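You operate a simulated robot arm through the tools that you are given. There is no shell and no other tool. Be economical: measure what you need, move in short steps, check, and stop when the job is done.

Carry out the task below with a simulated robot arm. There is one attempt and no reset: what you move stays moved.

## Task
Wet the pigment on the glass slab and grind it smooth with the muller.
Fine: one full green pipette of water from the mixing cup, before any grinding; pipette back in its well, muller on its mat. Set down upright: glass muller.

The check looks at the end state, three seconds after you hand in, the way a careful person would. Anything else that was tipped, shoved, dropped, spilled or broken makes it a failure.

## Robot
A 6-joint arm with a two-finger parallel gripper on a trunk, on a base that drives. Base frame: it is fixed to the floor where the robot stands at the start and does not move with it; the origin is under the middle of the robot, x ahead of it, y to its left, z up; the surface under the hand at the start is at about z = 860. Units: mm, rad, N and s.
With the tool pointing down near the work surface it reaches from about 320 to 700 mm from the robot's upright axis, wherever it stands. Its first joint turns from -2.897 to 2.897 rad. Places, roughly: glass slab [400, 400, 900]. Payload 4.1 kg.
Tool frame: the origin (TCP) lies between the finger pads and is the grasp point; the fingertips stand 23 mm ahead of it; z points along the fingers, y is the line along which they close. Largest opening 94 mm; finger width 38, thickness 10; the body of the gripper, 54 by 96 mm, starts 39 mm behind the TCP.
Orientation is that of the tool frame in the base frame, as a unit quaternion [w, x, y, z]. With the fingers straight down and closing along the base's y, the tool's x points along the base's -x, its y along +y and its z along -z.

## Interface
- The arm moves only by the tool move_arm. Its argument "commands" is a list of rows, each an object (a shift or turn left out is 0, a gripper value left out holds the last) with "xyz": the shift along the base's x, y, z in cm, a list of three; "dr": the turn, a rotation vector about the base's x, y, z in rad, a list of three; "hand": the opening, from 0 (shut) to 1 (fully open). In form: [{"xyz": [dx, dy, dz], "dr": [rx, ry, rz], "hand": hand}, ...]. A call has 1 to 8 rows; each row is the pose to reach, as a shift and turn from the pose commanded when the call began. A row lasts 0.2 s, in which the tool goes at most 50 mm and 0.15 rad; a call with a longer step from one row to the next is refused whole, and so is a gripper value outside its range. A pose out of reach is approached as far as the arm can. The call stops where the force on the tool passes 40 N (or 10 N more than at its start, if that is more) or the arm is blocked; 0.2 s more then pass. Each finger travels about 45 mm/s and halts on what it meets, pressing with about 26 N; the grip force reading is that of the motor and also rises with nothing between the fingers. The clock runs only during rows and for 0.2 s after the last one: add rows that repeat a pose to give the fingers time. The reply holds the time, the measured pose of the TCP, the force on the tool along the base axes, the opening and the grip force, in the units named above and with some noise, with the torque about the TCP (base axes, N m) and any sound that the robot's microphone picked up.
- Cameras (640 x 400 px; columns grow to the right, rows downward): "scene" is now at [20.5, 139.2, 1565.4]; the picture's right is [-0.22, -0.98, 0.00], its down [-0.72, 0.16, -0.68] and it looks along [0.66, -0.15, -0.74] (base axes); focal length 279 px, centre (320, 200). "wrist" rides on the gripper at [86, 16, -75] in the tool frame; the picture's right is [-0.18, 0.98, 0.00], its down [-0.58, -0.11, -0.81] and it looks along [-0.79, -0.15, 0.59] (tool axes); focal length 243 px, centre (320, 200). There is no depth. A picture from a camera that has moved, and an enlarged one, comes with that camera's place and axes in the base frame and with its lens. The place of the scene camera against the robot may be out by one fixed shift of up to 18 mm in any direction.
- camera(camera): a new picture of that camera. It takes no simulated time.
- lift_body(by): slides the trunk up (or, below 0, down) by that many mm; the arm and the scene camera ride with it, the base frame stays. It gives what a move gives, with no picture.
- steer(legs): drives the robot by 1 to 6 legs, each [ahead, turn to the left] in mm and rad, along the robot's own axes; the way and the turn of a leg run together, so that a leg with both is an arc; at most 1500 mm and 3.142 rad a leg. The arm and the cameras ride along, it lands a little off, and it stops where it bumps. It gives what a move gives.
- turn_head(pan, tilt): turns the head with the scene camera to pan (to the left, within 2.705 rad either way) and tilt (down, from -0.506 to 1.204), counted from straight ahead of the robot. It gives what a move gives.
- close_up(camera, box): a new picture of the part [left, top, right, bottom] of that camera's present view, enlarged. It takes no simulated time.
- job_done(): hands the job in; it is judged then, once.

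Work in short steps. Places have to be worked out from the pictures, the camera data and where the tool is seen: move nearer, look again, correct. Check each grasp and each placing, and mend what went wrong. You have 120 turns and 90 pictures in all, those below and enlarged ones among them. Open the gripper and draw the arm clear of the work before you hand the job in, unless the task says otherwise; then end with one line.

The tools are called after "Emit:" as name(argument=value, ...) on one line, values as JSON. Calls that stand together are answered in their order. move_arm: Moves the arm, as the interface text tells. Its arguments: {"type":"object","properties":{"commands":{"type":"array","items":{"type":"object","properties":{"xyz":{"type":"array","items":{"type":"number"}},"dr":{"type":"array","items":{"type":"number"}},"hand":{"type":"number"}}}}},"required":["commands"]} The other tools are called the same way: lift_body (by) slides the trunk up or down; steer (legs) drives the base; turn_head (pan, tilt) turns the head that bears the scene camera; camera (camera) takes a picture; close_up (camera, box) takes an enlarged picture of a part of a camera's view; job_done () hands the job in.

At the start:

```text
clock: 0.0
position: [288.6, 72.4, 1276.7]
tcp_rot: [0.001, 0.0, 1.0, 0.001]
ft_force: [-0.1, 0.4, 0.0]
moment: [-0.05, -0.03, -0.03]
width: 94.2
grip_force: 0.1
trunk travel left (down, up): [-525.0, 65.0]
robot x, y, heading: [-1.5, -1.6, -0.001]
head pan, tilt: [-0.222, 0.827]
```

scene: 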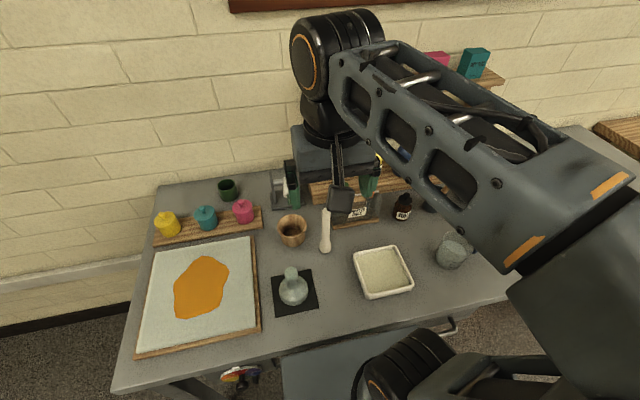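
wrist: 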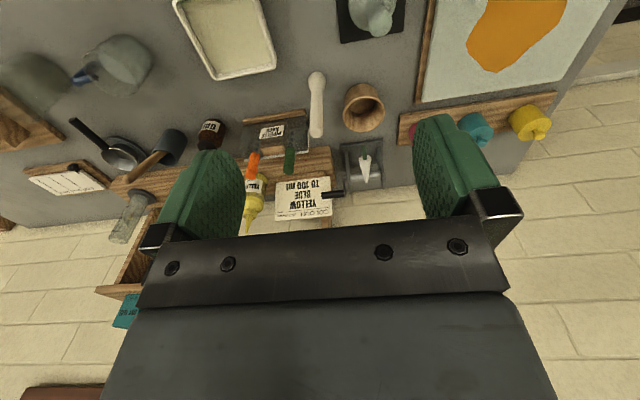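

The pipettes seem to stand in a rack near the back of the table, in the middle. I look closer with both cameras.

Emit:
close_up(camera="wrist", box=[160, 80, 420, 240])

Emit:
close_up(camera="scene", box=[140, 150, 480, 360])

```text
2.46 times, centred on (290, 160) of wrist
camera zoom: at [201.6, 88.4, 1351.7], right [0.18, 0.98, 0.0], down [0.58, -0.11, 0.81], along [0.79, -0.15, -0.59], focal length 597 px, centre (394, 298)
```

zoom: 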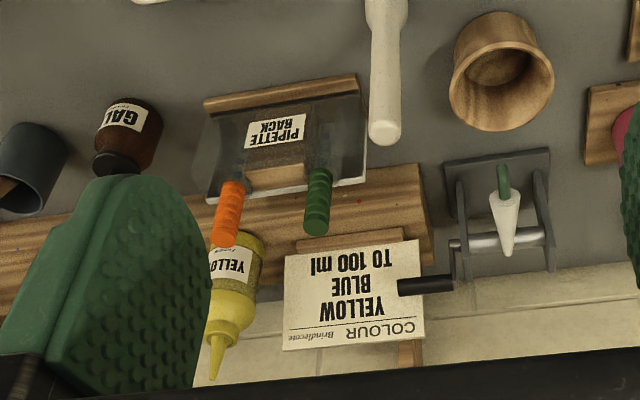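

```text
1.88 times, centred on (310, 255) of scene
camera zoom: at [20.5, 139.2, 1565.4], right [-0.22, -0.98, 0.0], down [-0.72, 0.16, -0.68], along [0.66, -0.15, -0.74], focal length 525 px, centre (339, 96)
```

zoom: 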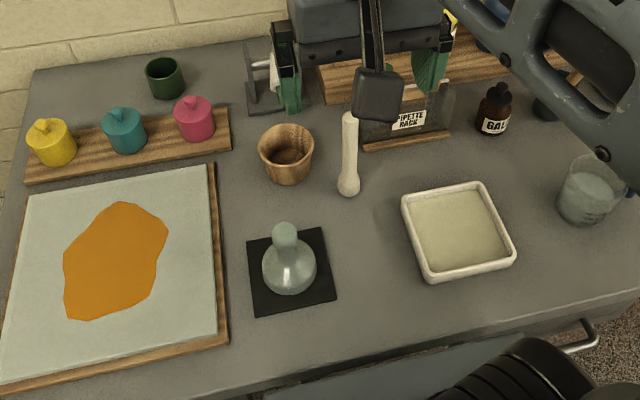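

Rack with an orange and a green pipette. I still need to see the right side for the mixing cup, so I swing the arm to the left.

Emit:
move_arm(commands=[{"xyz": [0, 5, 0]}, {"xyz": [0, 10, 0]}, {"xyz": [0, 15, 0]}, {"xyz": [0, 20, 0]}, {"xyz": [0, 25, 0]}, {"xyz": [0, 30, 0]}, {"xyz": [0, 30, 0]}])

Emit:
turn_head(pan=-0.5, tilt=0.75)

Emit:
camera(camera="scene")

```text
clock: 1.6
position: [289.7, 371.8, 1277.5]
tcp_rot: [0.0, 0.001, 1.0, 0.0]
ft_force: [-0.6, -0.6, -0.3]
moment: [0.01, -0.03, 0.01]
width: 94.0
grip_force: 0.2
trunk travel left (down, up): [-525.0, 65.0]
robot x, y, heading: [-2.3, 1.4, -0.001]
head pan, tilt: [-0.222, 0.827]
```

```text
clock: 2.4
position: [288.9, 370.7, 1276.9]
tcp_rot: [0.0, -0.001, 1.0, 0.0]
ft_force: [0.5, -0.9, 0.4]
moment: [0.04, 0.02, 0.01]
width: 94.1
grip_force: 0.0
trunk travel left (down, up): [-525.0, 65.0]
robot x, y, heading: [2.9, 0.6, 0.005]
head pan, tilt: [-0.499, 0.75]
```

```text
85 pictures are left
camera scene: at [15.9, 117.3, 1571.5], right [-0.48, -0.88, 0.0], down [-0.6, 0.33, -0.73], along [0.64, -0.35, -0.68], focal length 279 px, centre (320, 200)
```

scene: 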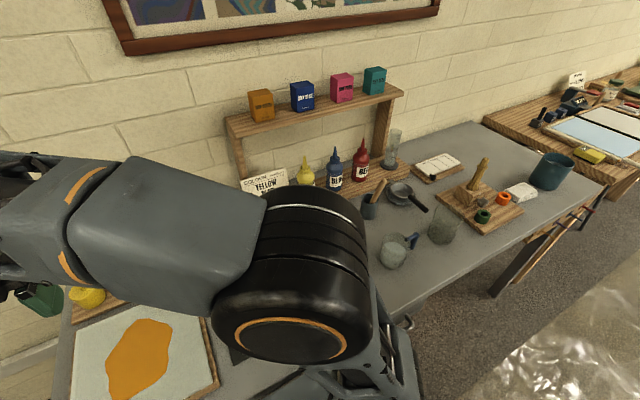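

I look closer at the vessels on the right side.

Emit:
close_up(camera="scene", box=[350, 120, 590, 280])

Emit:
camera(camera="wrist")

```text
2.50 times, centred on (470, 200) of scene
camera zoom: at [15.9, 117.3, 1571.5], right [-0.48, -0.88, 0.0], down [-0.6, 0.33, -0.73], along [0.64, -0.35, -0.68], focal length 698 px, centre (-55, 200)
```

zoom: 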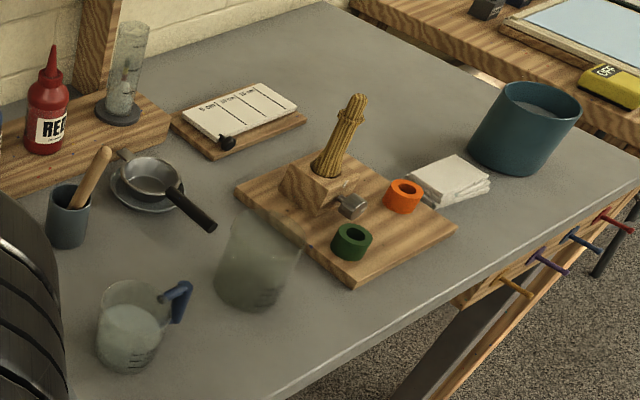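

```text
83 pictures are left
camera wrist: at [202.2, 388.0, 1351.2], right [0.18, 0.98, 0.0], down [0.58, -0.11, 0.81], along [0.79, -0.15, -0.59], focal length 243 px, centre (320, 200)
```

wrist: 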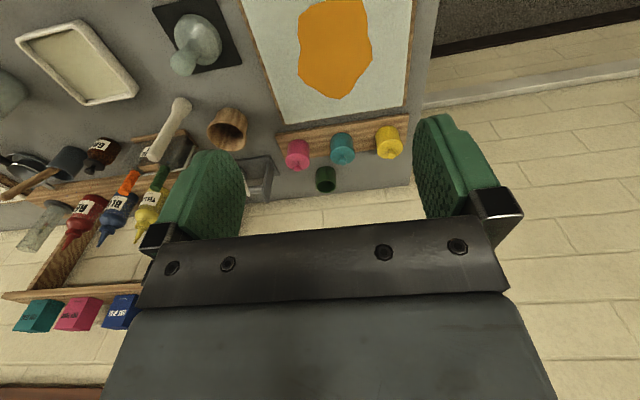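

The blue-handled jug seems to hold liquid and the other beaker is hard to read, so I swing the arm right to view them with the wrist camera.

Emit:
move_arm(commands=[{"xyz": [1, -5, 0]}, {"xyz": [2, -10, 0]}, {"xyz": [2, -15, 0]}, {"xyz": [2, -20, 0]}, {"xyz": [2, -25, 0]}, {"xyz": [2, -30, 0]}, {"xyz": [2, -35, 0]}, {"xyz": [2, -40, 0]}])

Emit:
move_arm(commands=[{"xyz": [0, -5, 0]}, {"xyz": [0, -10, 0]}, {"xyz": [0, -15, 0]}, {"xyz": [0, -20, 0]}, {"xyz": [0, -25, 0]}, {"xyz": [0, -30, 0]}, {"xyz": [0, -35, 0]}, {"xyz": [0, -35, 0]}])

Emit:
camera(camera="wrist")

Emit:
camera(camera="scene")

```text
refused: row 1 steps farther than a row can; nothing moved
```

```text
clock: 4.2
position: [289.1, 22.4, 1276.5]
tcp_rot: [0.0, 0.0, 1.0, 0.0]
ft_force: [0.0, -0.1, -0.5]
moment: [0.01, 0.03, -0.04]
width: 93.6
grip_force: 0.0
trunk travel left (down, up): [-525.0, 65.0]
robot x, y, heading: [-2.1, 3.7, -0.005]
head pan, tilt: [-0.499, 0.75]
```

```text
82 pictures are left
camera wrist: at [202.0, 38.6, 1351.9], right [0.18, 0.98, 0.0], down [0.58, -0.11, 0.81], along [0.79, -0.15, -0.59], focal length 243 px, centre (320, 200)
```

wrist: 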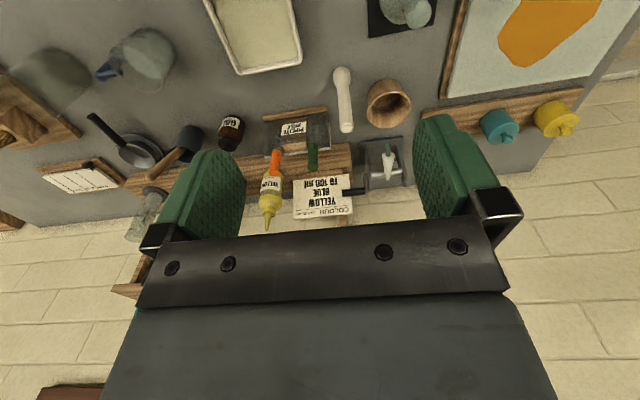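

```text
81 pictures are left
camera scene: at [15.7, 117.0, 1571.5], right [-0.48, -0.88, 0.0], down [-0.6, 0.33, -0.73], along [0.64, -0.35, -0.68], focal length 279 px, centre (320, 200)
```

scene: 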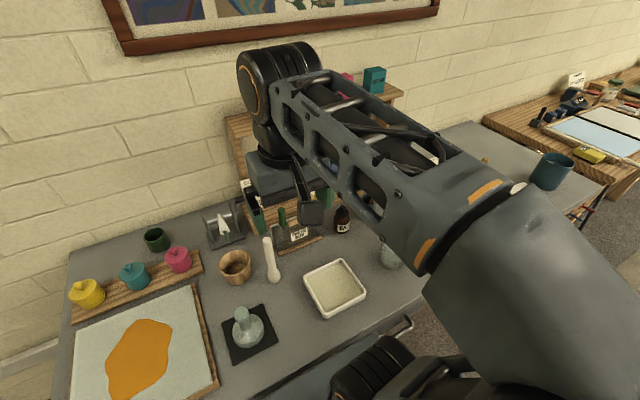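

Now further right and a bit lower toward the two beakers.

Emit:
move_arm(commands=[{"xyz": [0, -4.9, 0]}, {"xyz": [0, -9.8, 0]}, {"xyz": [0, -14.7, 0]}, {"xyz": [0, -19.6, 0]}, {"xyz": [0, -24.5, 0]}, {"xyz": [0, -26, 0]}, {"xyz": [0, -26, 0]}])

Emit:
camera(camera="wrist")

```text
clock: 5.8
position: [288.8, -238.0, 1277.5]
tcp_rot: [-0.001, 0.0, 1.0, 0.001]
ft_force: [1.3, -0.2, -0.5]
moment: [0.0, -0.01, -0.01]
width: 94.1
grip_force: 0.0
trunk travel left (down, up): [-525.0, 65.0]
robot x, y, heading: [2.1, 2.0, -0.003]
head pan, tilt: [-0.499, 0.75]
```

```text
80 pictures are left
camera wrist: at [201.5, -221.8, 1351.5], right [0.18, 0.98, 0.0], down [0.58, -0.11, 0.81], along [0.79, -0.15, -0.59], focal length 243 px, centre (320, 200)
```

wrist: 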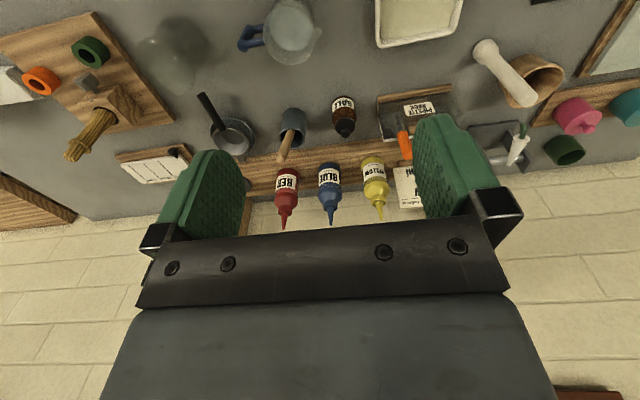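

Emit:
close_up(camera="wrist", box=[130, 0, 330, 120])

Emit:
close_up(camera="wrist", box=[360, 60, 540, 180])

```text
3.20 times, centred on (230, 60) of wrist
camera zoom: at [201.5, -221.8, 1351.5], right [0.18, 0.98, 0.0], down [0.58, -0.11, 0.81], along [0.79, -0.15, -0.59], focal length 776 px, centre (608, 648)
```

zoom: 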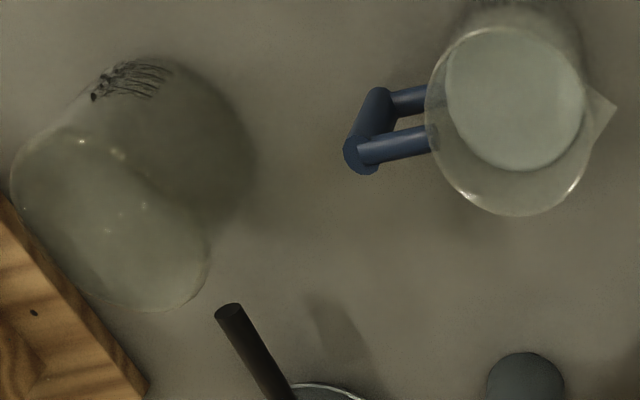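

```text
3.33 times, centred on (450, 120) of wrist
camera zoom: at [201.5, -221.8, 1351.5], right [0.18, 0.98, 0.0], down [0.58, -0.11, 0.81], along [0.79, -0.15, -0.59], focal length 809 px, centre (-113, 467)
```

zoom: 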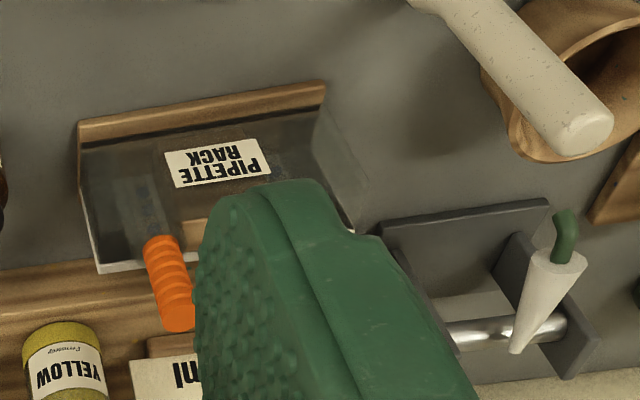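

The blue-handled graduated jug holds the water (mixing cup); the other beaker looks empty. Now I go to the pipette rack to view it from nearer.

Emit:
move_arm(commands=[{"xyz": [2, 4.5, 0]}, {"xyz": [4, 9, 0]}, {"xyz": [6, 13.5, 0]}, {"xyz": [8, 18, 0], "hand": 0.5}, {"xyz": [10, 20, -3]}, {"xyz": [11, 20, -7]}, {"xyz": [11, 20, -11]}, {"xyz": [11, 20, -11]}])

Emit:
camera(camera="wrist")

Emit:
camera(camera="scene")

```text
clock: 7.6
position: [400.3, -38.0, 1167.2]
tcp_rot: [0.001, 0.0, 1.0, 0.0]
ft_force: [-0.1, -0.2, -0.4]
moment: [0.01, 0.01, 0.01]
width: 47.0
grip_force: 0.0
trunk travel left (down, up): [-525.0, 65.0]
robot x, y, heading: [0.8, 0.3, 0.001]
head pan, tilt: [-0.499, 0.75]
```

```text
77 pictures are left
camera wrist: at [312.0, -21.6, 1241.0], right [0.18, 0.98, 0.0], down [0.58, -0.11, 0.81], along [0.79, -0.15, -0.59], focal length 243 px, centre (320, 200)
```

wrist: 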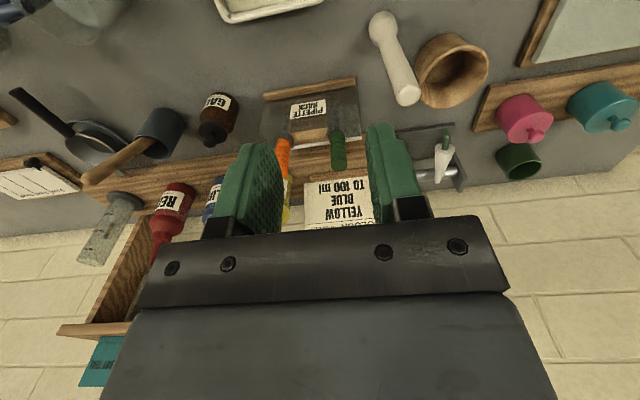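

```text
76 pictures are left
camera scene: at [15.9, 117.0, 1571.5], right [-0.48, -0.88, 0.0], down [-0.6, 0.33, -0.73], along [0.64, -0.35, -0.68], focal length 279 px, centre (320, 200)
```

scene: 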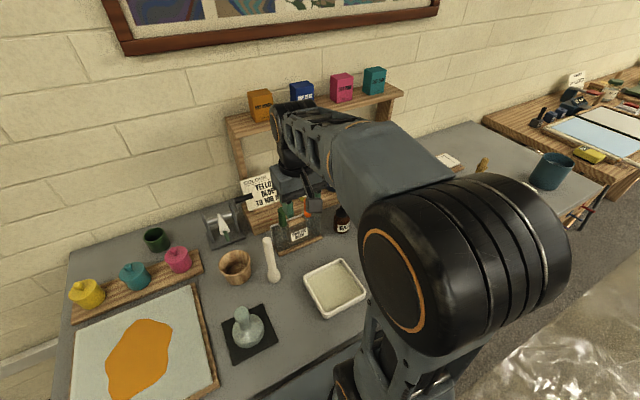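

Emit:
close_up(camera="wrist", box=[240, 60, 400, 160])

Emit:
close_up(camera="scene", box=[220, 170, 380, 270])

```text
4.00 times, centred on (320, 110) of wrist
camera zoom: at [312.0, -21.6, 1241.0], right [0.18, 0.98, 0.0], down [0.58, -0.11, 0.81], along [0.79, -0.15, -0.59], focal length 970 px, centre (320, 560)
```

zoom: 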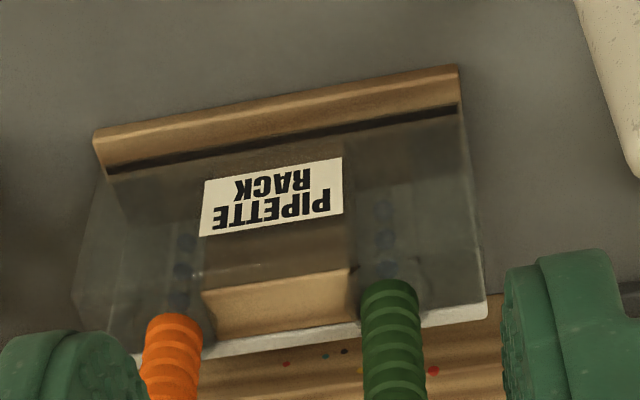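

```text
4.00 times, centred on (300, 220) of scene
camera zoom: at [15.9, 117.0, 1571.5], right [-0.48, -0.88, 0.0], down [-0.6, 0.33, -0.73], along [0.64, -0.35, -0.68], focal length 1116 px, centre (400, 120)
```

zoom: 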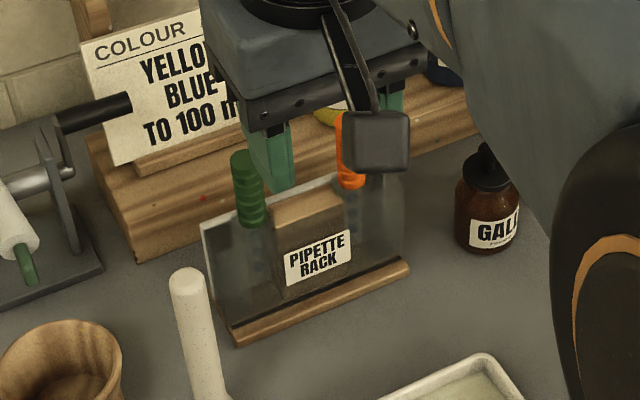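

Triangulating gives the green bulb at about x 527, y −37, from z 968 to 1033. I move above it and check.

Emit:
move_arm(commands=[{"xyz": [4.5, 0, 0]}, {"xyz": [9, 0, 0]}, {"xyz": [12.7, 0, 0]}, {"xyz": [12.7, 0, -4]}, {"xyz": [12.7, 0, -6.7]}, {"xyz": [12.7, 0, -6.7]}])

Emit:
camera(camera="wrist")

Emit:
close_up(camera="scene", box=[220, 150, 380, 250])

```text
clock: 9.0
position: [526.7, -39.1, 1099.6]
tcp_rot: [0.0, -0.001, 1.0, 0.0]
ft_force: [-0.4, 0.3, -0.6]
moment: [0.0, 0.0, -0.02]
width: 47.1
grip_force: 0.1
trunk travel left (down, up): [-525.0, 65.0]
robot x, y, heading: [-1.6, -0.6, -0.002]
head pan, tilt: [-0.499, 0.75]
```

```text
73 pictures are left
camera wrist: at [438.6, -22.3, 1174.4], right [0.18, 0.98, 0.0], down [0.58, -0.11, 0.81], along [0.79, -0.15, -0.59], focal length 243 px, centre (320, 200)
```

wrist: 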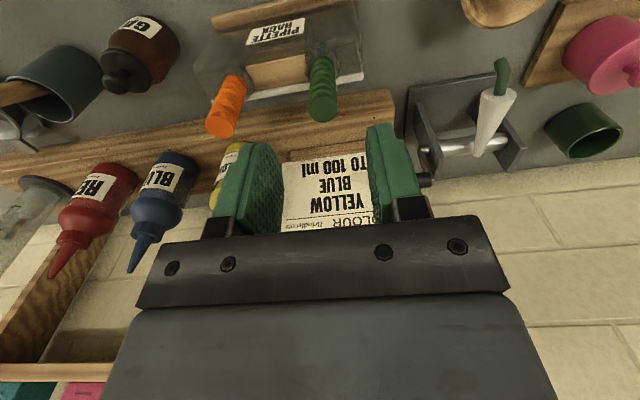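

```text
4.00 times, centred on (300, 200) of scene
camera zoom: at [16.0, 117.0, 1571.5], right [-0.48, -0.88, 0.0], down [-0.6, 0.33, -0.73], along [0.64, -0.35, -0.68], focal length 1116 px, centre (400, 200)
```

zoom: 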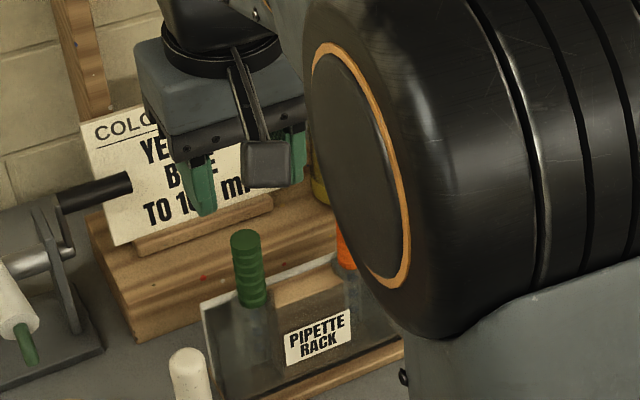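

Alignment holds (bulb top ≈ z 1035, y −38.5). I descend until the fingers straddle the bulb.

Emit:
move_arm(commands=[{"xyz": [0, 0, -4]}, {"xyz": [0, 0, -7]}, {"xyz": [0, 0, -9.3]}, {"xyz": [0, 0, -9.3]}])

Emit:
camera(camera="wrist")

```text
clock: 10.0
position: [526.6, -36.9, 1006.7]
tcp_rot: [0.0, 0.0, 1.0, -0.001]
ft_force: [-0.1, -0.8, -0.5]
moment: [-0.02, -0.02, 0.04]
width: 47.1
grip_force: 0.0
trunk travel left (down, up): [-525.0, 65.0]
robot x, y, heading: [-1.1, -1.9, 0.002]
head pan, tilt: [-0.499, 0.75]
```

```text
71 pictures are left
camera wrist: at [439.2, -21.9, 1081.4], right [0.18, 0.98, 0.0], down [0.58, -0.11, 0.81], along [0.79, -0.15, -0.59], focal length 243 px, centre (320, 200)
```

wrist: 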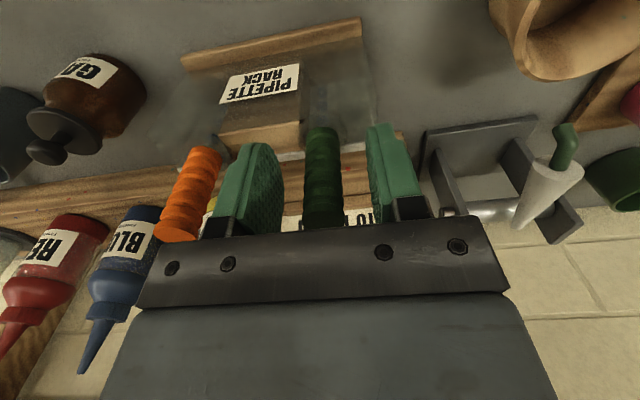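

The bulb sits between the fingers. I close gently in steps and read contact.

Emit:
move_arm(commands=[{"hand": 0.3}, {"hand": 0.26}, {"hand": 0.24}, {"hand": 0.22}, {"hand": 0.22}])

```text
clock: 11.2
position: [526.6, -37.9, 1008.1]
tcp_rot: [-0.001, -0.001, 1.0, 0.0]
ft_force: [-0.3, -0.2, 0.2]
moment: [0.02, 0.0, 0.0]
width: 20.7
grip_force: 0.0
trunk travel left (down, up): [-525.0, 65.0]
robot x, y, heading: [-3.0, -0.6, 0.001]
head pan, tilt: [-0.499, 0.75]
```

Emit:
move_arm(commands=[{"hand": 0.2}, {"hand": 0.2}, {"hand": 0.19}, {"hand": 0.19}])

Emit:
close_up(camera="wrist", box=[220, 100, 420, 240])

```text
clock: 12.2
position: [527.3, -39.4, 1006.8]
tcp_rot: [0.0, 0.0, 1.0, 0.0]
ft_force: [-0.4, 0.3, 1.7]
moment: [0.08, -0.01, 0.04]
width: 19.7
grip_force: 26.3
trunk travel left (down, up): [-525.0, 65.0]
robot x, y, heading: [2.3, -0.7, -0.009]
head pan, tilt: [-0.499, 0.75]
```

```text
2.86 times, centred on (320, 170) of wrist
camera zoom: at [439.1, -21.9, 1081.7], right [0.18, 0.98, 0.0], down [0.58, -0.11, 0.81], along [0.79, -0.15, -0.59], focal length 693 px, centre (320, 286)
```

zoom: 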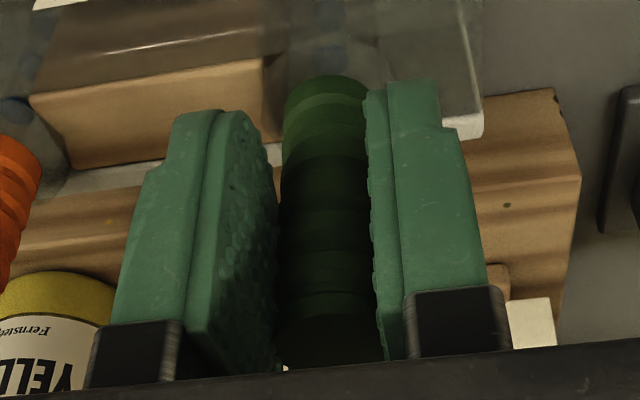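

Contact at 19.7 mm. I test a firmer squeeze to see whether the bulb gives.

Emit:
move_arm(commands=[{"hand": 0.1}, {"hand": 0.1}, {"hand": 0.0}, {"hand": 0.0}])

Emit:
close_up(camera="wrist", box=[220, 100, 420, 240])

```text
clock: 13.2
position: [526.5, -38.0, 1007.1]
tcp_rot: [0.001, 0.0, 1.0, 0.0]
ft_force: [0.1, 1.9, 1.1]
moment: [0.05, -0.01, 0.01]
width: 19.8
grip_force: 26.2
trunk travel left (down, up): [-525.0, 65.0]
robot x, y, heading: [-0.1, 0.5, 0.002]
head pan, tilt: [-0.499, 0.75]
```

```text
2.86 times, centred on (320, 170) of wrist
camera zoom: at [439.1, -21.9, 1081.8], right [0.18, 0.98, 0.0], down [0.58, -0.11, 0.81], along [0.79, -0.15, -0.59], focal length 693 px, centre (320, 286)
```

zoom: 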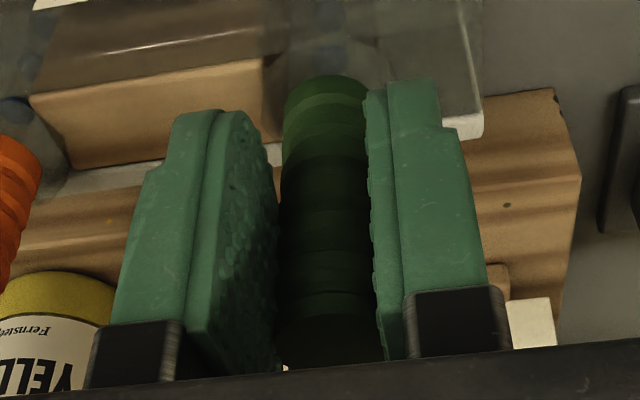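

The bulb is rigid, so this is a secure hold. I lift straight up.

Emit:
move_arm(commands=[{"xyz": [0, 0, 2]}, {"xyz": [0, 0, 4]}, {"xyz": [0, 0, 7]}, {"xyz": [0, 0, 11]}, {"xyz": [0, 0, 15]}, {"xyz": [0, 0, 18]}, {"xyz": [0, 0, 18]}])

Emit:
camera(camera="wrist")

Emit:
camera(camera="scene")

```text
clock: 14.8
position: [525.0, -38.1, 1188.2]
tcp_rot: [0.0, 0.0, 1.0, 0.0]
ft_force: [-0.4, -0.7, -0.2]
moment: [-0.04, -0.01, 0.0]
width: 19.8
grip_force: 26.2
trunk travel left (down, up): [-525.0, 65.0]
robot x, y, heading: [2.7, -1.1, -0.003]
head pan, tilt: [-0.499, 0.75]
```

```text
68 pictures are left
camera wrist: at [438.2, -21.5, 1262.5], right [0.18, 0.98, 0.0], down [0.58, -0.11, 0.81], along [0.79, -0.15, -0.59], focal length 243 px, centre (320, 200)
```

wrist: 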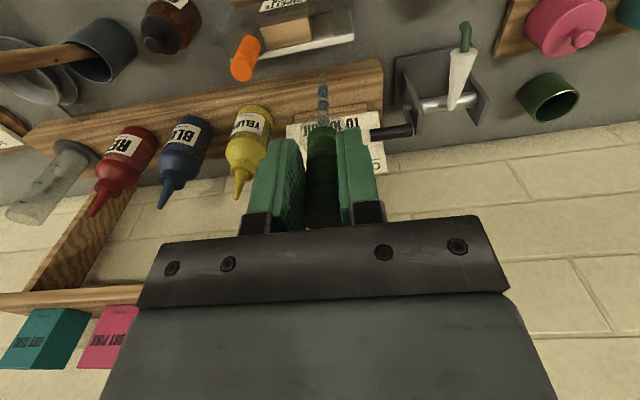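

```text
67 pictures are left
camera scene: at [15.9, 117.0, 1571.5], right [-0.48, -0.88, 0.0], down [-0.6, 0.33, -0.73], along [0.64, -0.35, -0.68], focal length 279 px, centre (320, 200)
```

scene: 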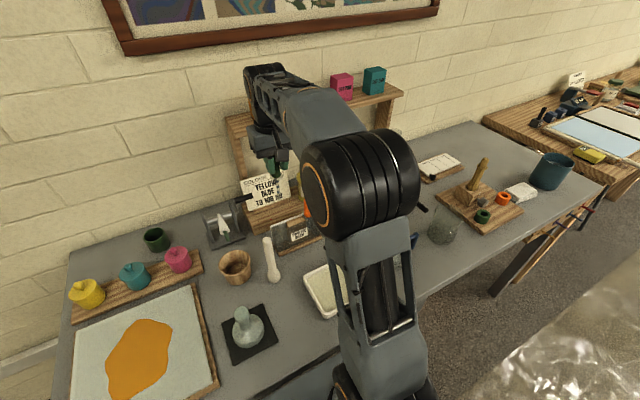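

Emit:
close_up(camera="wrist", box=[260, 50, 400, 150])

Emit:
close_up(camera="scene", box=[230, 130, 330, 230])

```text
4.00 times, centred on (330, 100) of wrist
camera zoom: at [438.2, -21.5, 1262.5], right [0.18, 0.98, 0.0], down [0.58, -0.11, 0.81], along [0.79, -0.15, -0.59], focal length 970 px, centre (280, 600)
```

zoom: 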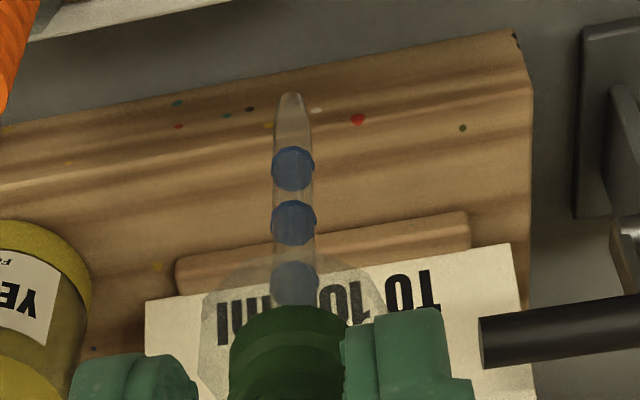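

```text
4.00 times, centred on (280, 180) of scene
camera zoom: at [15.9, 117.0, 1571.5], right [-0.48, -0.88, 0.0], down [-0.6, 0.33, -0.73], along [0.64, -0.35, -0.68], focal length 1116 px, centre (480, 280)
```

zoom: 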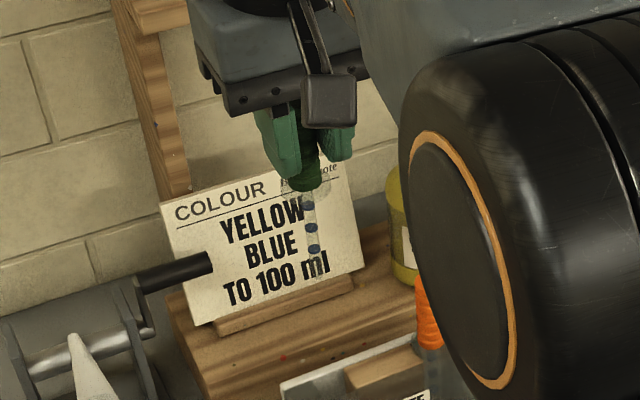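

The tip is ~105 mm below the TCP. The jug lies near (347, −300); I carry the pipette there at height.

Emit:
move_arm(commands=[{"xyz": [-2.6, -3.8, 0]}, {"xyz": [-5.2, -7.6, 0]}, {"xyz": [-7.8, -11.4, 0]}, {"xyz": [-10.4, -15.2, 0]}, {"xyz": [-13, -19, 0]}, {"xyz": [-15.6, -22.8, 0]}, {"xyz": [-17.8, -26.2, 0]}, {"xyz": [-17.8, -26.2, -2]}])

Emit:
camera(camera="wrist")

Emit:
camera(camera="scene")

```text
clock: 16.6
position: [348.1, -301.3, 1165.4]
tcp_rot: [-0.001, 0.001, 1.0, 0.0]
ft_force: [-0.5, 0.0, 0.8]
moment: [0.01, -0.03, -0.01]
width: 19.4
grip_force: 26.3
trunk travel left (down, up): [-525.0, 65.0]
robot x, y, heading: [-2.7, 1.5, -0.001]
head pan, tilt: [-0.499, 0.75]
```

```text
64 pictures are left
camera wrist: at [260.9, -284.8, 1240.3], right [0.18, 0.98, 0.0], down [0.58, -0.11, 0.81], along [0.79, -0.15, -0.59], focal length 243 px, centre (320, 200)
```

wrist: 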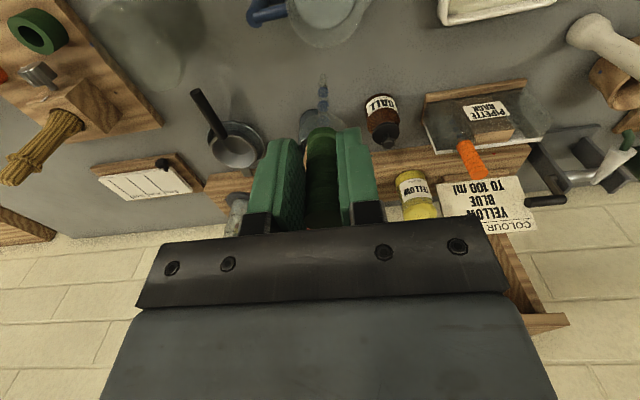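

```text
63 pictures are left
camera scene: at [15.9, 116.8, 1571.6], right [-0.48, -0.88, 0.0], down [-0.6, 0.33, -0.73], along [0.64, -0.35, -0.68], focal length 279 px, centre (320, 200)
```

scene: 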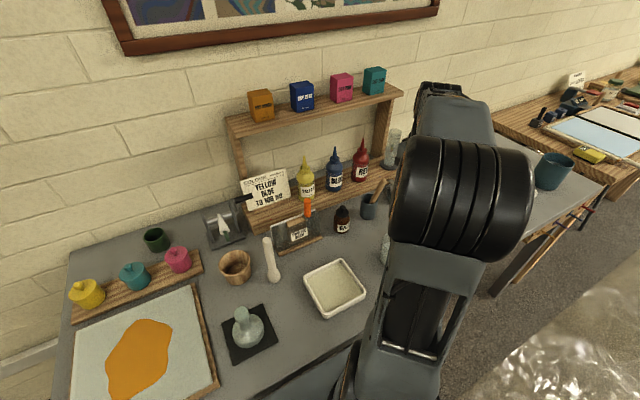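

The jug's rim is cut off at the top of the picture, so I back off 90 mm to see it whole.

Emit:
move_arm(commands=[{"xyz": [-4.5, 0, 0]}, {"xyz": [-9, 0, 0]}, {"xyz": [-9, 0, 0]}])

Emit:
close_up(camera="wrist", box=[220, 0, 420, 125])

```text
clock: 17.4
position: [259.5, -300.4, 1167.7]
tcp_rot: [0.0, 0.0, 1.0, 0.0]
ft_force: [0.8, -0.3, -0.6]
moment: [0.01, 0.0, -0.02]
width: 19.4
grip_force: 26.0
trunk travel left (down, up): [-525.0, 65.0]
robot x, y, heading: [-1.3, 0.3, 0.002]
head pan, tilt: [-0.499, 0.75]
```

```text
3.20 times, centred on (320, 62) of wrist
camera zoom: at [170.9, -283.6, 1241.6], right [0.18, 0.98, 0.0], down [0.58, -0.11, 0.81], along [0.79, -0.15, -0.59], focal length 776 px, centre (320, 640)
```

zoom: 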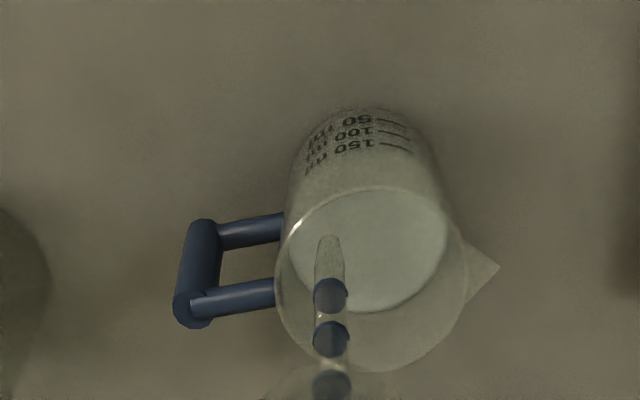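

Jug rim centre ≈ (339, −295, 935), liquid level ≈ z 912. I go over it and lower the tip to just above the rim.

Emit:
move_arm(commands=[{"xyz": [4, 0.4, 0]}, {"xyz": [8, 0.4, 0]}, {"xyz": [8, 0.4, -4]}, {"xyz": [8, 0.4, -8]}, {"xyz": [8, 0.4, -11]}, {"xyz": [8, 0.4, -11]}])

Emit:
camera(camera="wrist")

Emit:
turn_head(pan=-0.75, tilt=0.85)

Emit:
camera(camera="scene")

```text
clock: 18.8
position: [338.1, -296.5, 1056.5]
tcp_rot: [-0.001, 0.001, 1.0, 0.0]
ft_force: [-0.4, 0.8, -0.1]
moment: [0.03, -0.03, 0.0]
width: 19.7
grip_force: 25.6
trunk travel left (down, up): [-525.0, 65.0]
robot x, y, heading: [-1.5, -3.3, 0.0]
head pan, tilt: [-0.499, 0.75]
```

```text
61 pictures are left
camera wrist: at [250.9, -279.4, 1130.6], right [0.18, 0.98, 0.0], down [0.58, -0.11, 0.81], along [0.79, -0.15, -0.59], focal length 243 px, centre (320, 200)
```

wrist: 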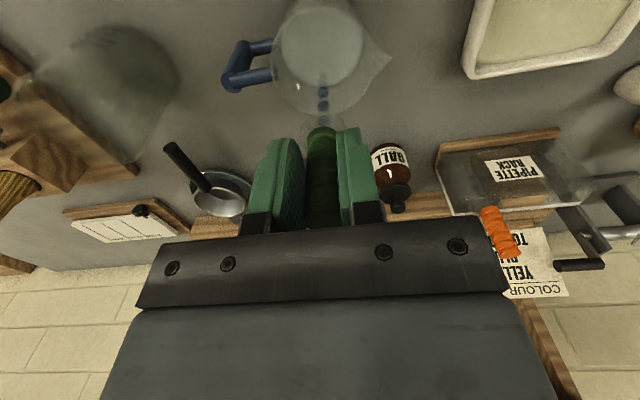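

```text
clock: 19.6
position: [338.6, -295.8, 1056.0]
tcp_rot: [-0.001, 0.0, 1.0, 0.0]
ft_force: [0.2, -0.6, -0.7]
moment: [0.01, 0.0, -0.01]
width: 19.6
grip_force: 25.6
trunk travel left (down, up): [-525.0, 65.0]
robot x, y, heading: [0.5, -0.7, 0.002]
head pan, tilt: [-0.75, 0.85]
```

```text
60 pictures are left
camera scene: at [0.3, 103.3, 1563.6], right [-0.68, -0.73, 0.0], down [-0.55, 0.51, -0.66], along [0.48, -0.45, -0.75], focal length 279 px, centre (320, 200)
```

scene: 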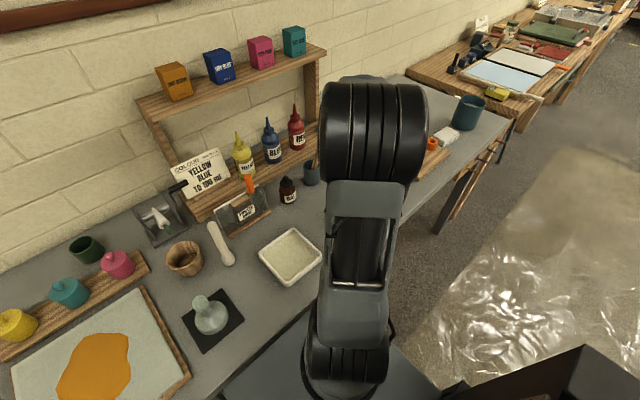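

The rim appears centred on the pipette. I lower the tip ~20 mm into the water.

Emit:
move_arm(commands=[{"xyz": [0, 0, -2]}, {"xyz": [0, 0, -4]}, {"xyz": [0, 0, -6.2]}, {"xyz": [0, 0, -6.2]}, {"xyz": [0, 0, -6.2]}])

Emit:
close_up(camera="wrist", box=[220, 0, 420, 140])

```text
clock: 20.8
position: [338.9, -295.6, 994.7]
tcp_rot: [0.0, 0.0, 1.0, 0.0]
ft_force: [0.1, -0.2, -0.6]
moment: [0.01, 0.01, -0.01]
width: 19.5
grip_force: 26.0
trunk travel left (down, up): [-525.0, 65.0]
robot x, y, heading: [-2.0, 0.1, -0.0]
head pan, tilt: [-0.75, 0.85]
```

```text
2.86 times, centred on (320, 70) of wrist
camera zoom: at [251.0, -279.3, 1069.3], right [0.18, 0.98, 0.0], down [0.58, -0.11, 0.81], along [0.79, -0.15, -0.59], focal length 693 px, centre (320, 571)
```

zoom: 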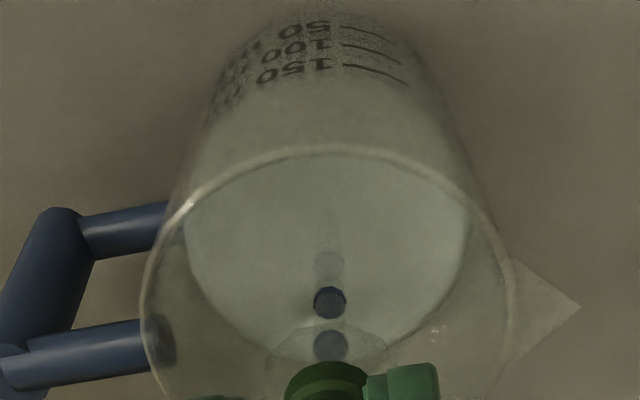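

The tip is submerged. I lift it back out to see whether it took water.

Emit:
move_arm(commands=[{"xyz": [0, 0, 3]}, {"xyz": [0, 0, 6]}, {"xyz": [0, 0, 6]}])

Emit:
close_up(camera="wrist", box=[250, 50, 390, 140])

```text
clock: 21.6
position: [338.4, -297.3, 1056.1]
tcp_rot: [0.0, 0.0, 1.0, 0.001]
ft_force: [-0.2, 0.5, -0.7]
moment: [0.01, 0.01, 0.02]
width: 19.7
grip_force: 25.4
trunk travel left (down, up): [-525.0, 65.0]
robot x, y, heading: [0.9, 1.4, -0.002]
head pan, tilt: [-0.75, 0.85]
```

```text
4.44 times, centred on (320, 95) of wrist
camera zoom: at [251.3, -279.4, 1130.2], right [0.18, 0.98, 0.0], down [0.58, -0.11, 0.81], along [0.79, -0.15, -0.59], focal length 1078 px, centre (320, 667)
```

zoom: 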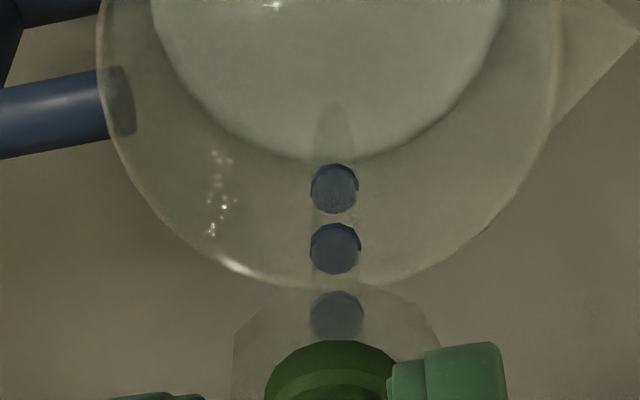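

No visible change in the tube. I dip again and relax the grip slightly, just enough to keep hold, as a bulb would be released.

Emit:
move_arm(commands=[{"xyz": [0, 0, -3]}, {"xyz": [0, 0, -6.2]}, {"xyz": [0, 0, -6.2], "hand": 0.2}, {"xyz": [0, 0, -6.2], "hand": 0.205}, {"xyz": [0, 0, -6.2], "hand": 0.207}])

```text
clock: 22.8
position: [338.2, -295.7, 993.5]
tcp_rot: [0.0, 0.0, 1.0, 0.0]
ft_force: [0.7, -0.5, -0.2]
moment: [0.0, -0.02, -0.03]
width: 20.6
grip_force: 1.9
trunk travel left (down, up): [-525.0, 65.0]
robot x, y, heading: [1.5, 3.2, -0.0]
head pan, tilt: [-0.75, 0.85]
```

The grip eased to ~2 N and the width rose — the bulb is springy. I check that the pipette hasn't slipped.

Emit:
close_up(camera="wrist", box=[220, 0, 420, 240])

Emit:
move_arm(commands=[{"hand": 0.207}, {"hand": 0.207}])

```text
1.67 times, centred on (320, 120) of wrist
camera zoom: at [250.6, -279.5, 1068.2], right [0.18, 0.98, 0.0], down [0.58, -0.11, 0.81], along [0.79, -0.15, -0.59], focal length 404 px, centre (320, 333)
```

zoom: 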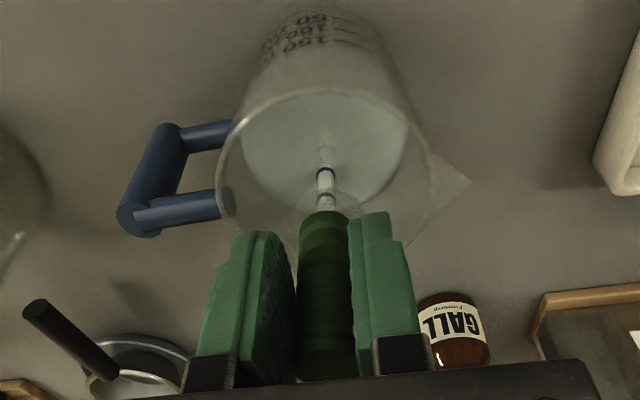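

```text
clock: 23.4
position: [336.5, -295.7, 994.4]
tcp_rot: [0.0, 0.0, 1.0, 0.0]
ft_force: [0.0, 1.5, 0.0]
moment: [0.02, -0.02, -0.03]
width: 20.1
grip_force: 10.1
trunk travel left (down, up): [-525.0, 65.0]
robot x, y, heading: [-1.8, -3.1, -0.003]
head pan, tilt: [-0.75, 0.85]
```

The tube filled with water on release, and the light grip (~10 N) holds. I lift out carefully without tightening.

Emit:
move_arm(commands=[{"xyz": [0, 0, 1.5]}, {"xyz": [0, 0, 3.5]}, {"xyz": [0, 0, 6]}, {"xyz": [0, 0, 6]}])

Emit:
close_up(camera="wrist", box=[220, 40, 420, 240])

```text
clock: 24.4
position: [336.9, -296.2, 1054.0]
tcp_rot: [0.0, 0.0, 1.0, -0.001]
ft_force: [-0.4, 0.2, -0.2]
moment: [0.04, 0.0, -0.03]
width: 20.6
grip_force: 4.9
trunk travel left (down, up): [-525.0, 65.0]
robot x, y, heading: [1.6, 1.7, 0.001]
head pan, tilt: [-0.75, 0.85]
```

```text
2.00 times, centred on (320, 140) of wrist
camera zoom: at [250.2, -279.6, 1128.0], right [0.18, 0.98, 0.0], down [0.58, -0.11, 0.81], along [0.79, -0.15, -0.59], focal length 485 px, centre (320, 320)
```

zoom: 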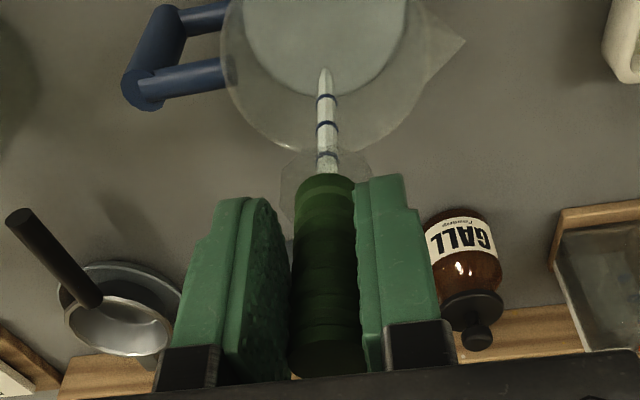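

Pipette is full. I raise it and carry it smoothly toward the slab.

Emit:
move_arm(commands=[{"xyz": [0, 0, 2]}, {"xyz": [0, 0, 5]}, {"xyz": [0, 1, 8]}, {"xyz": [0.3, 4, 9]}, {"xyz": [0.6, 8, 9]}, {"xyz": [0.9, 12, 9]}, {"xyz": [1.2, 16, 9]}, {"xyz": [1.5, 19, 9]}])

Emit:
move_arm(commands=[{"xyz": [0.3, 3, 0]}, {"xyz": [0.6, 7, 0]}, {"xyz": [0.9, 11, 0]}, {"xyz": [1.2, 15, 0]}, {"xyz": [1.5, 19, 0]}, {"xyz": [1.8, 23, 0]}, {"xyz": [2.1, 27, 0]}, {"xyz": [2.4, 30, 0]}])

Emit:
camera(camera="wrist")

```text
clock: 26.1
position: [352.6, -105.3, 1143.9]
tcp_rot: [0.0, 0.0, 1.0, 0.0]
ft_force: [-0.1, -0.7, -0.1]
moment: [-0.03, 0.01, -0.01]
width: 20.3
grip_force: 4.6
trunk travel left (down, up): [-525.0, 65.0]
robot x, y, heading: [1.7, 0.3, -0.002]
head pan, tilt: [-0.75, 0.85]
```

```text
clock: 27.9
position: [375.9, 194.5, 1144.0]
tcp_rot: [0.0, 0.0, 1.0, 0.001]
ft_force: [-0.5, 0.1, -0.3]
moment: [0.0, 0.0, 0.04]
width: 20.5
grip_force: 5.5
trunk travel left (down, up): [-525.0, 65.0]
robot x, y, heading: [-0.7, -1.9, -0.002]
head pan, tilt: [-0.75, 0.85]
```

```text
55 pictures are left
camera wrist: at [288.9, 211.0, 1218.1], right [0.18, 0.98, 0.0], down [0.58, -0.11, 0.81], along [0.79, -0.15, -0.59], focal length 243 px, centre (320, 200)
```

wrist: 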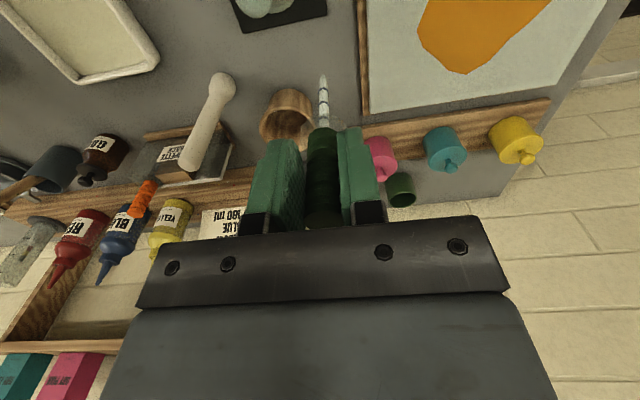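

Still full. Continue to above the pigment centre (~(395, 370)).

Emit:
move_arm(commands=[{"xyz": [0.4, 3, 0]}, {"xyz": [0.8, 7, 0]}, {"xyz": [1.2, 11, 0]}, {"xyz": [1.6, 15, 0]}, {"xyz": [1.9, 17.5, 0]}, {"xyz": [1.9, 17.5, -2]}, {"xyz": [1.9, 17.5, -5]}, {"xyz": [1.9, 17.5, -5]}])

Emit:
turn_head(pan=0.3, tilt=0.9)

Emit:
camera(camera="wrist")

Emit:
camera(camera="scene")

```text
clock: 29.8
position: [396.3, 369.6, 1094.4]
tcp_rot: [0.0, 0.0, 1.0, 0.0]
ft_force: [-0.7, 0.8, -0.1]
moment: [0.02, -0.03, 0.02]
width: 20.1
grip_force: 5.6
trunk travel left (down, up): [-525.0, 65.0]
robot x, y, heading: [1.3, 3.9, 0.005]
head pan, tilt: [-0.75, 0.85]
```

```text
clock: 31.1
position: [395.8, 369.5, 1093.6]
tcp_rot: [0.0, 0.0, 1.0, 0.0]
ft_force: [0.0, -0.2, 0.1]
moment: [0.0, 0.0, 0.0]
width: 19.6
grip_force: 25.8
trunk travel left (down, up): [-525.0, 65.0]
robot x, y, heading: [0.3, 1.7, 0.005]
head pan, tilt: [0.3, 0.901]
```

```text
54 pictures are left
camera wrist: at [308.9, 385.7, 1167.7], right [0.18, 0.98, 0.0], down [0.58, -0.11, 0.81], along [0.79, -0.15, -0.59], focal length 243 px, centre (320, 200)
```

wrist: 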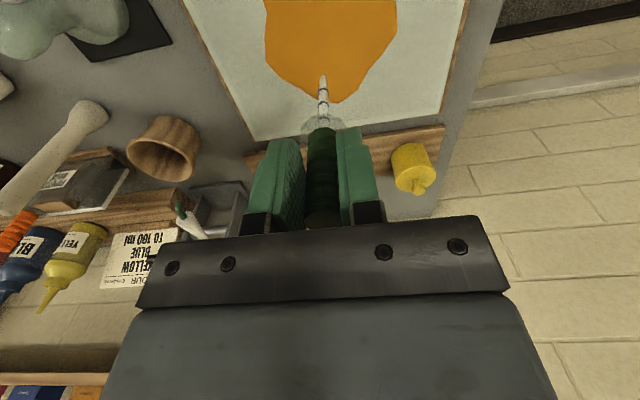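

```text
53 pictures are left
camera scene: at [15.2, 179.1, 1559.6], right [0.29, -0.96, 0.0], down [-0.75, -0.23, -0.62], along [0.59, 0.18, -0.78], focal length 279 px, centre (320, 200)
```

scene: 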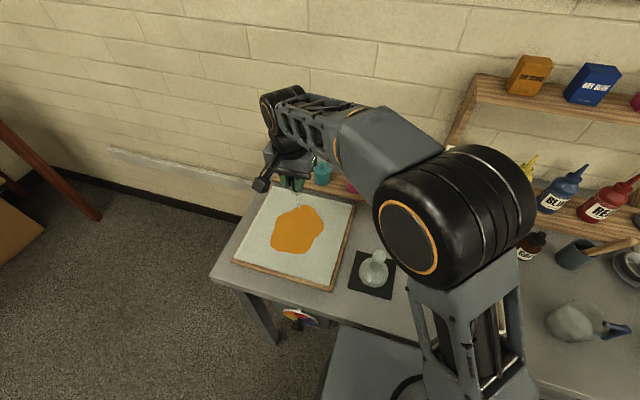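

The grip reading crept to 26 N; I check whether the tube is still full.

Emit:
close_up(camera="wrist", box=[260, 40, 400, 140])

Emit:
close_up(camera="scene", box=[220, 150, 380, 290])

```text
4.00 times, centred on (330, 90) of wrist
camera zoom: at [308.9, 385.7, 1167.7], right [0.18, 0.98, 0.0], down [0.58, -0.11, 0.81], along [0.79, -0.15, -0.59], focal length 970 px, centre (280, 640)
```

zoom: 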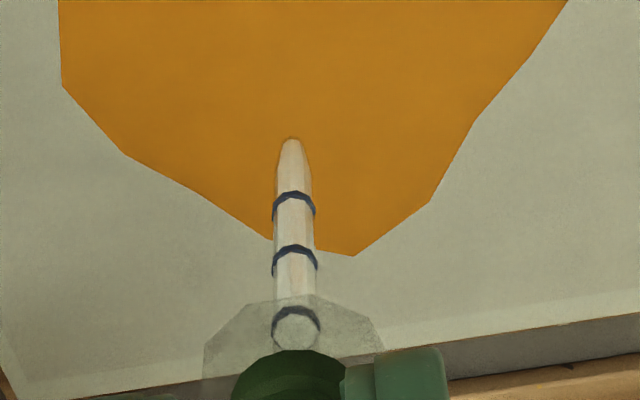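

```text
2.86 times, centred on (300, 220) of scene
camera zoom: at [15.2, 179.1, 1559.6], right [0.29, -0.96, 0.0], down [-0.75, -0.23, -0.62], along [0.59, 0.18, -0.78], focal length 797 px, centre (377, 143)
```

zoom: 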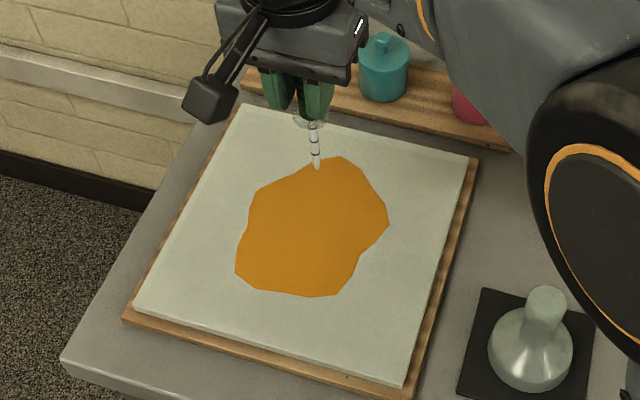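

Still full and over the pigment. I lower the tip to ~15 mm above the slab.

Emit:
move_arm(commands=[{"xyz": [-0.3, 0.5, -2.5]}, {"xyz": [-0.3, 0.5, -5]}, {"xyz": [-0.3, 0.5, -7]}, {"xyz": [-0.3, 0.5, -7]}])

Emit:
close_up(camera="wrist", box=[240, 20, 400, 140])

Emit:
close_up(camera="scene", box=[240, 160, 360, 270])

```text
clock: 32.0
position: [392.8, 375.4, 1023.2]
tcp_rot: [0.0, 0.0, 1.0, 0.0]
ft_force: [0.4, -1.0, -0.1]
moment: [-0.02, -0.03, -0.03]
width: 20.5
grip_force: 1.6
trunk travel left (down, up): [-525.0, 65.0]
robot x, y, heading: [0.8, 2.2, -0.0]
head pan, tilt: [0.3, 0.901]
```

```text
3.33 times, centred on (320, 80) of wrist
camera zoom: at [305.7, 391.1, 1097.6], right [0.18, 0.98, 0.0], down [0.58, -0.11, 0.81], along [0.79, -0.15, -0.59], focal length 809 px, centre (320, 600)
```

zoom: 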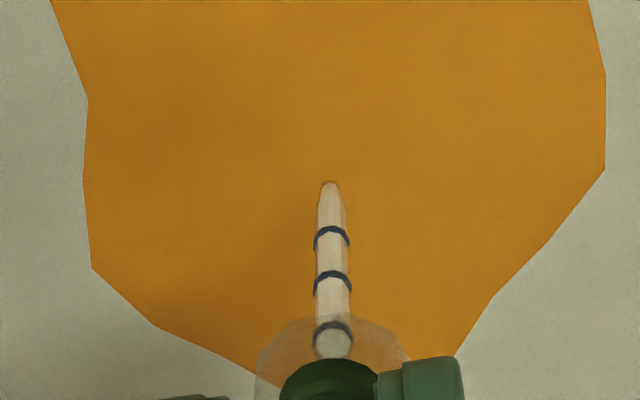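

```text
3.64 times, centred on (300, 215) of scene
camera zoom: at [15.3, 179.3, 1559.6], right [0.3, -0.96, 0.0], down [-0.75, -0.23, -0.62], along [0.59, 0.18, -0.78], focal length 1014 px, centre (393, 146)
```

zoom: 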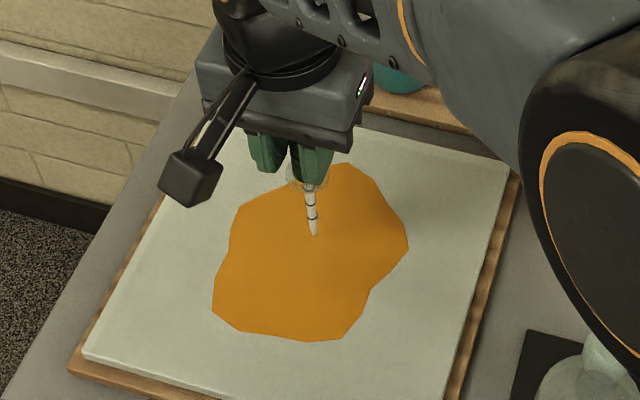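

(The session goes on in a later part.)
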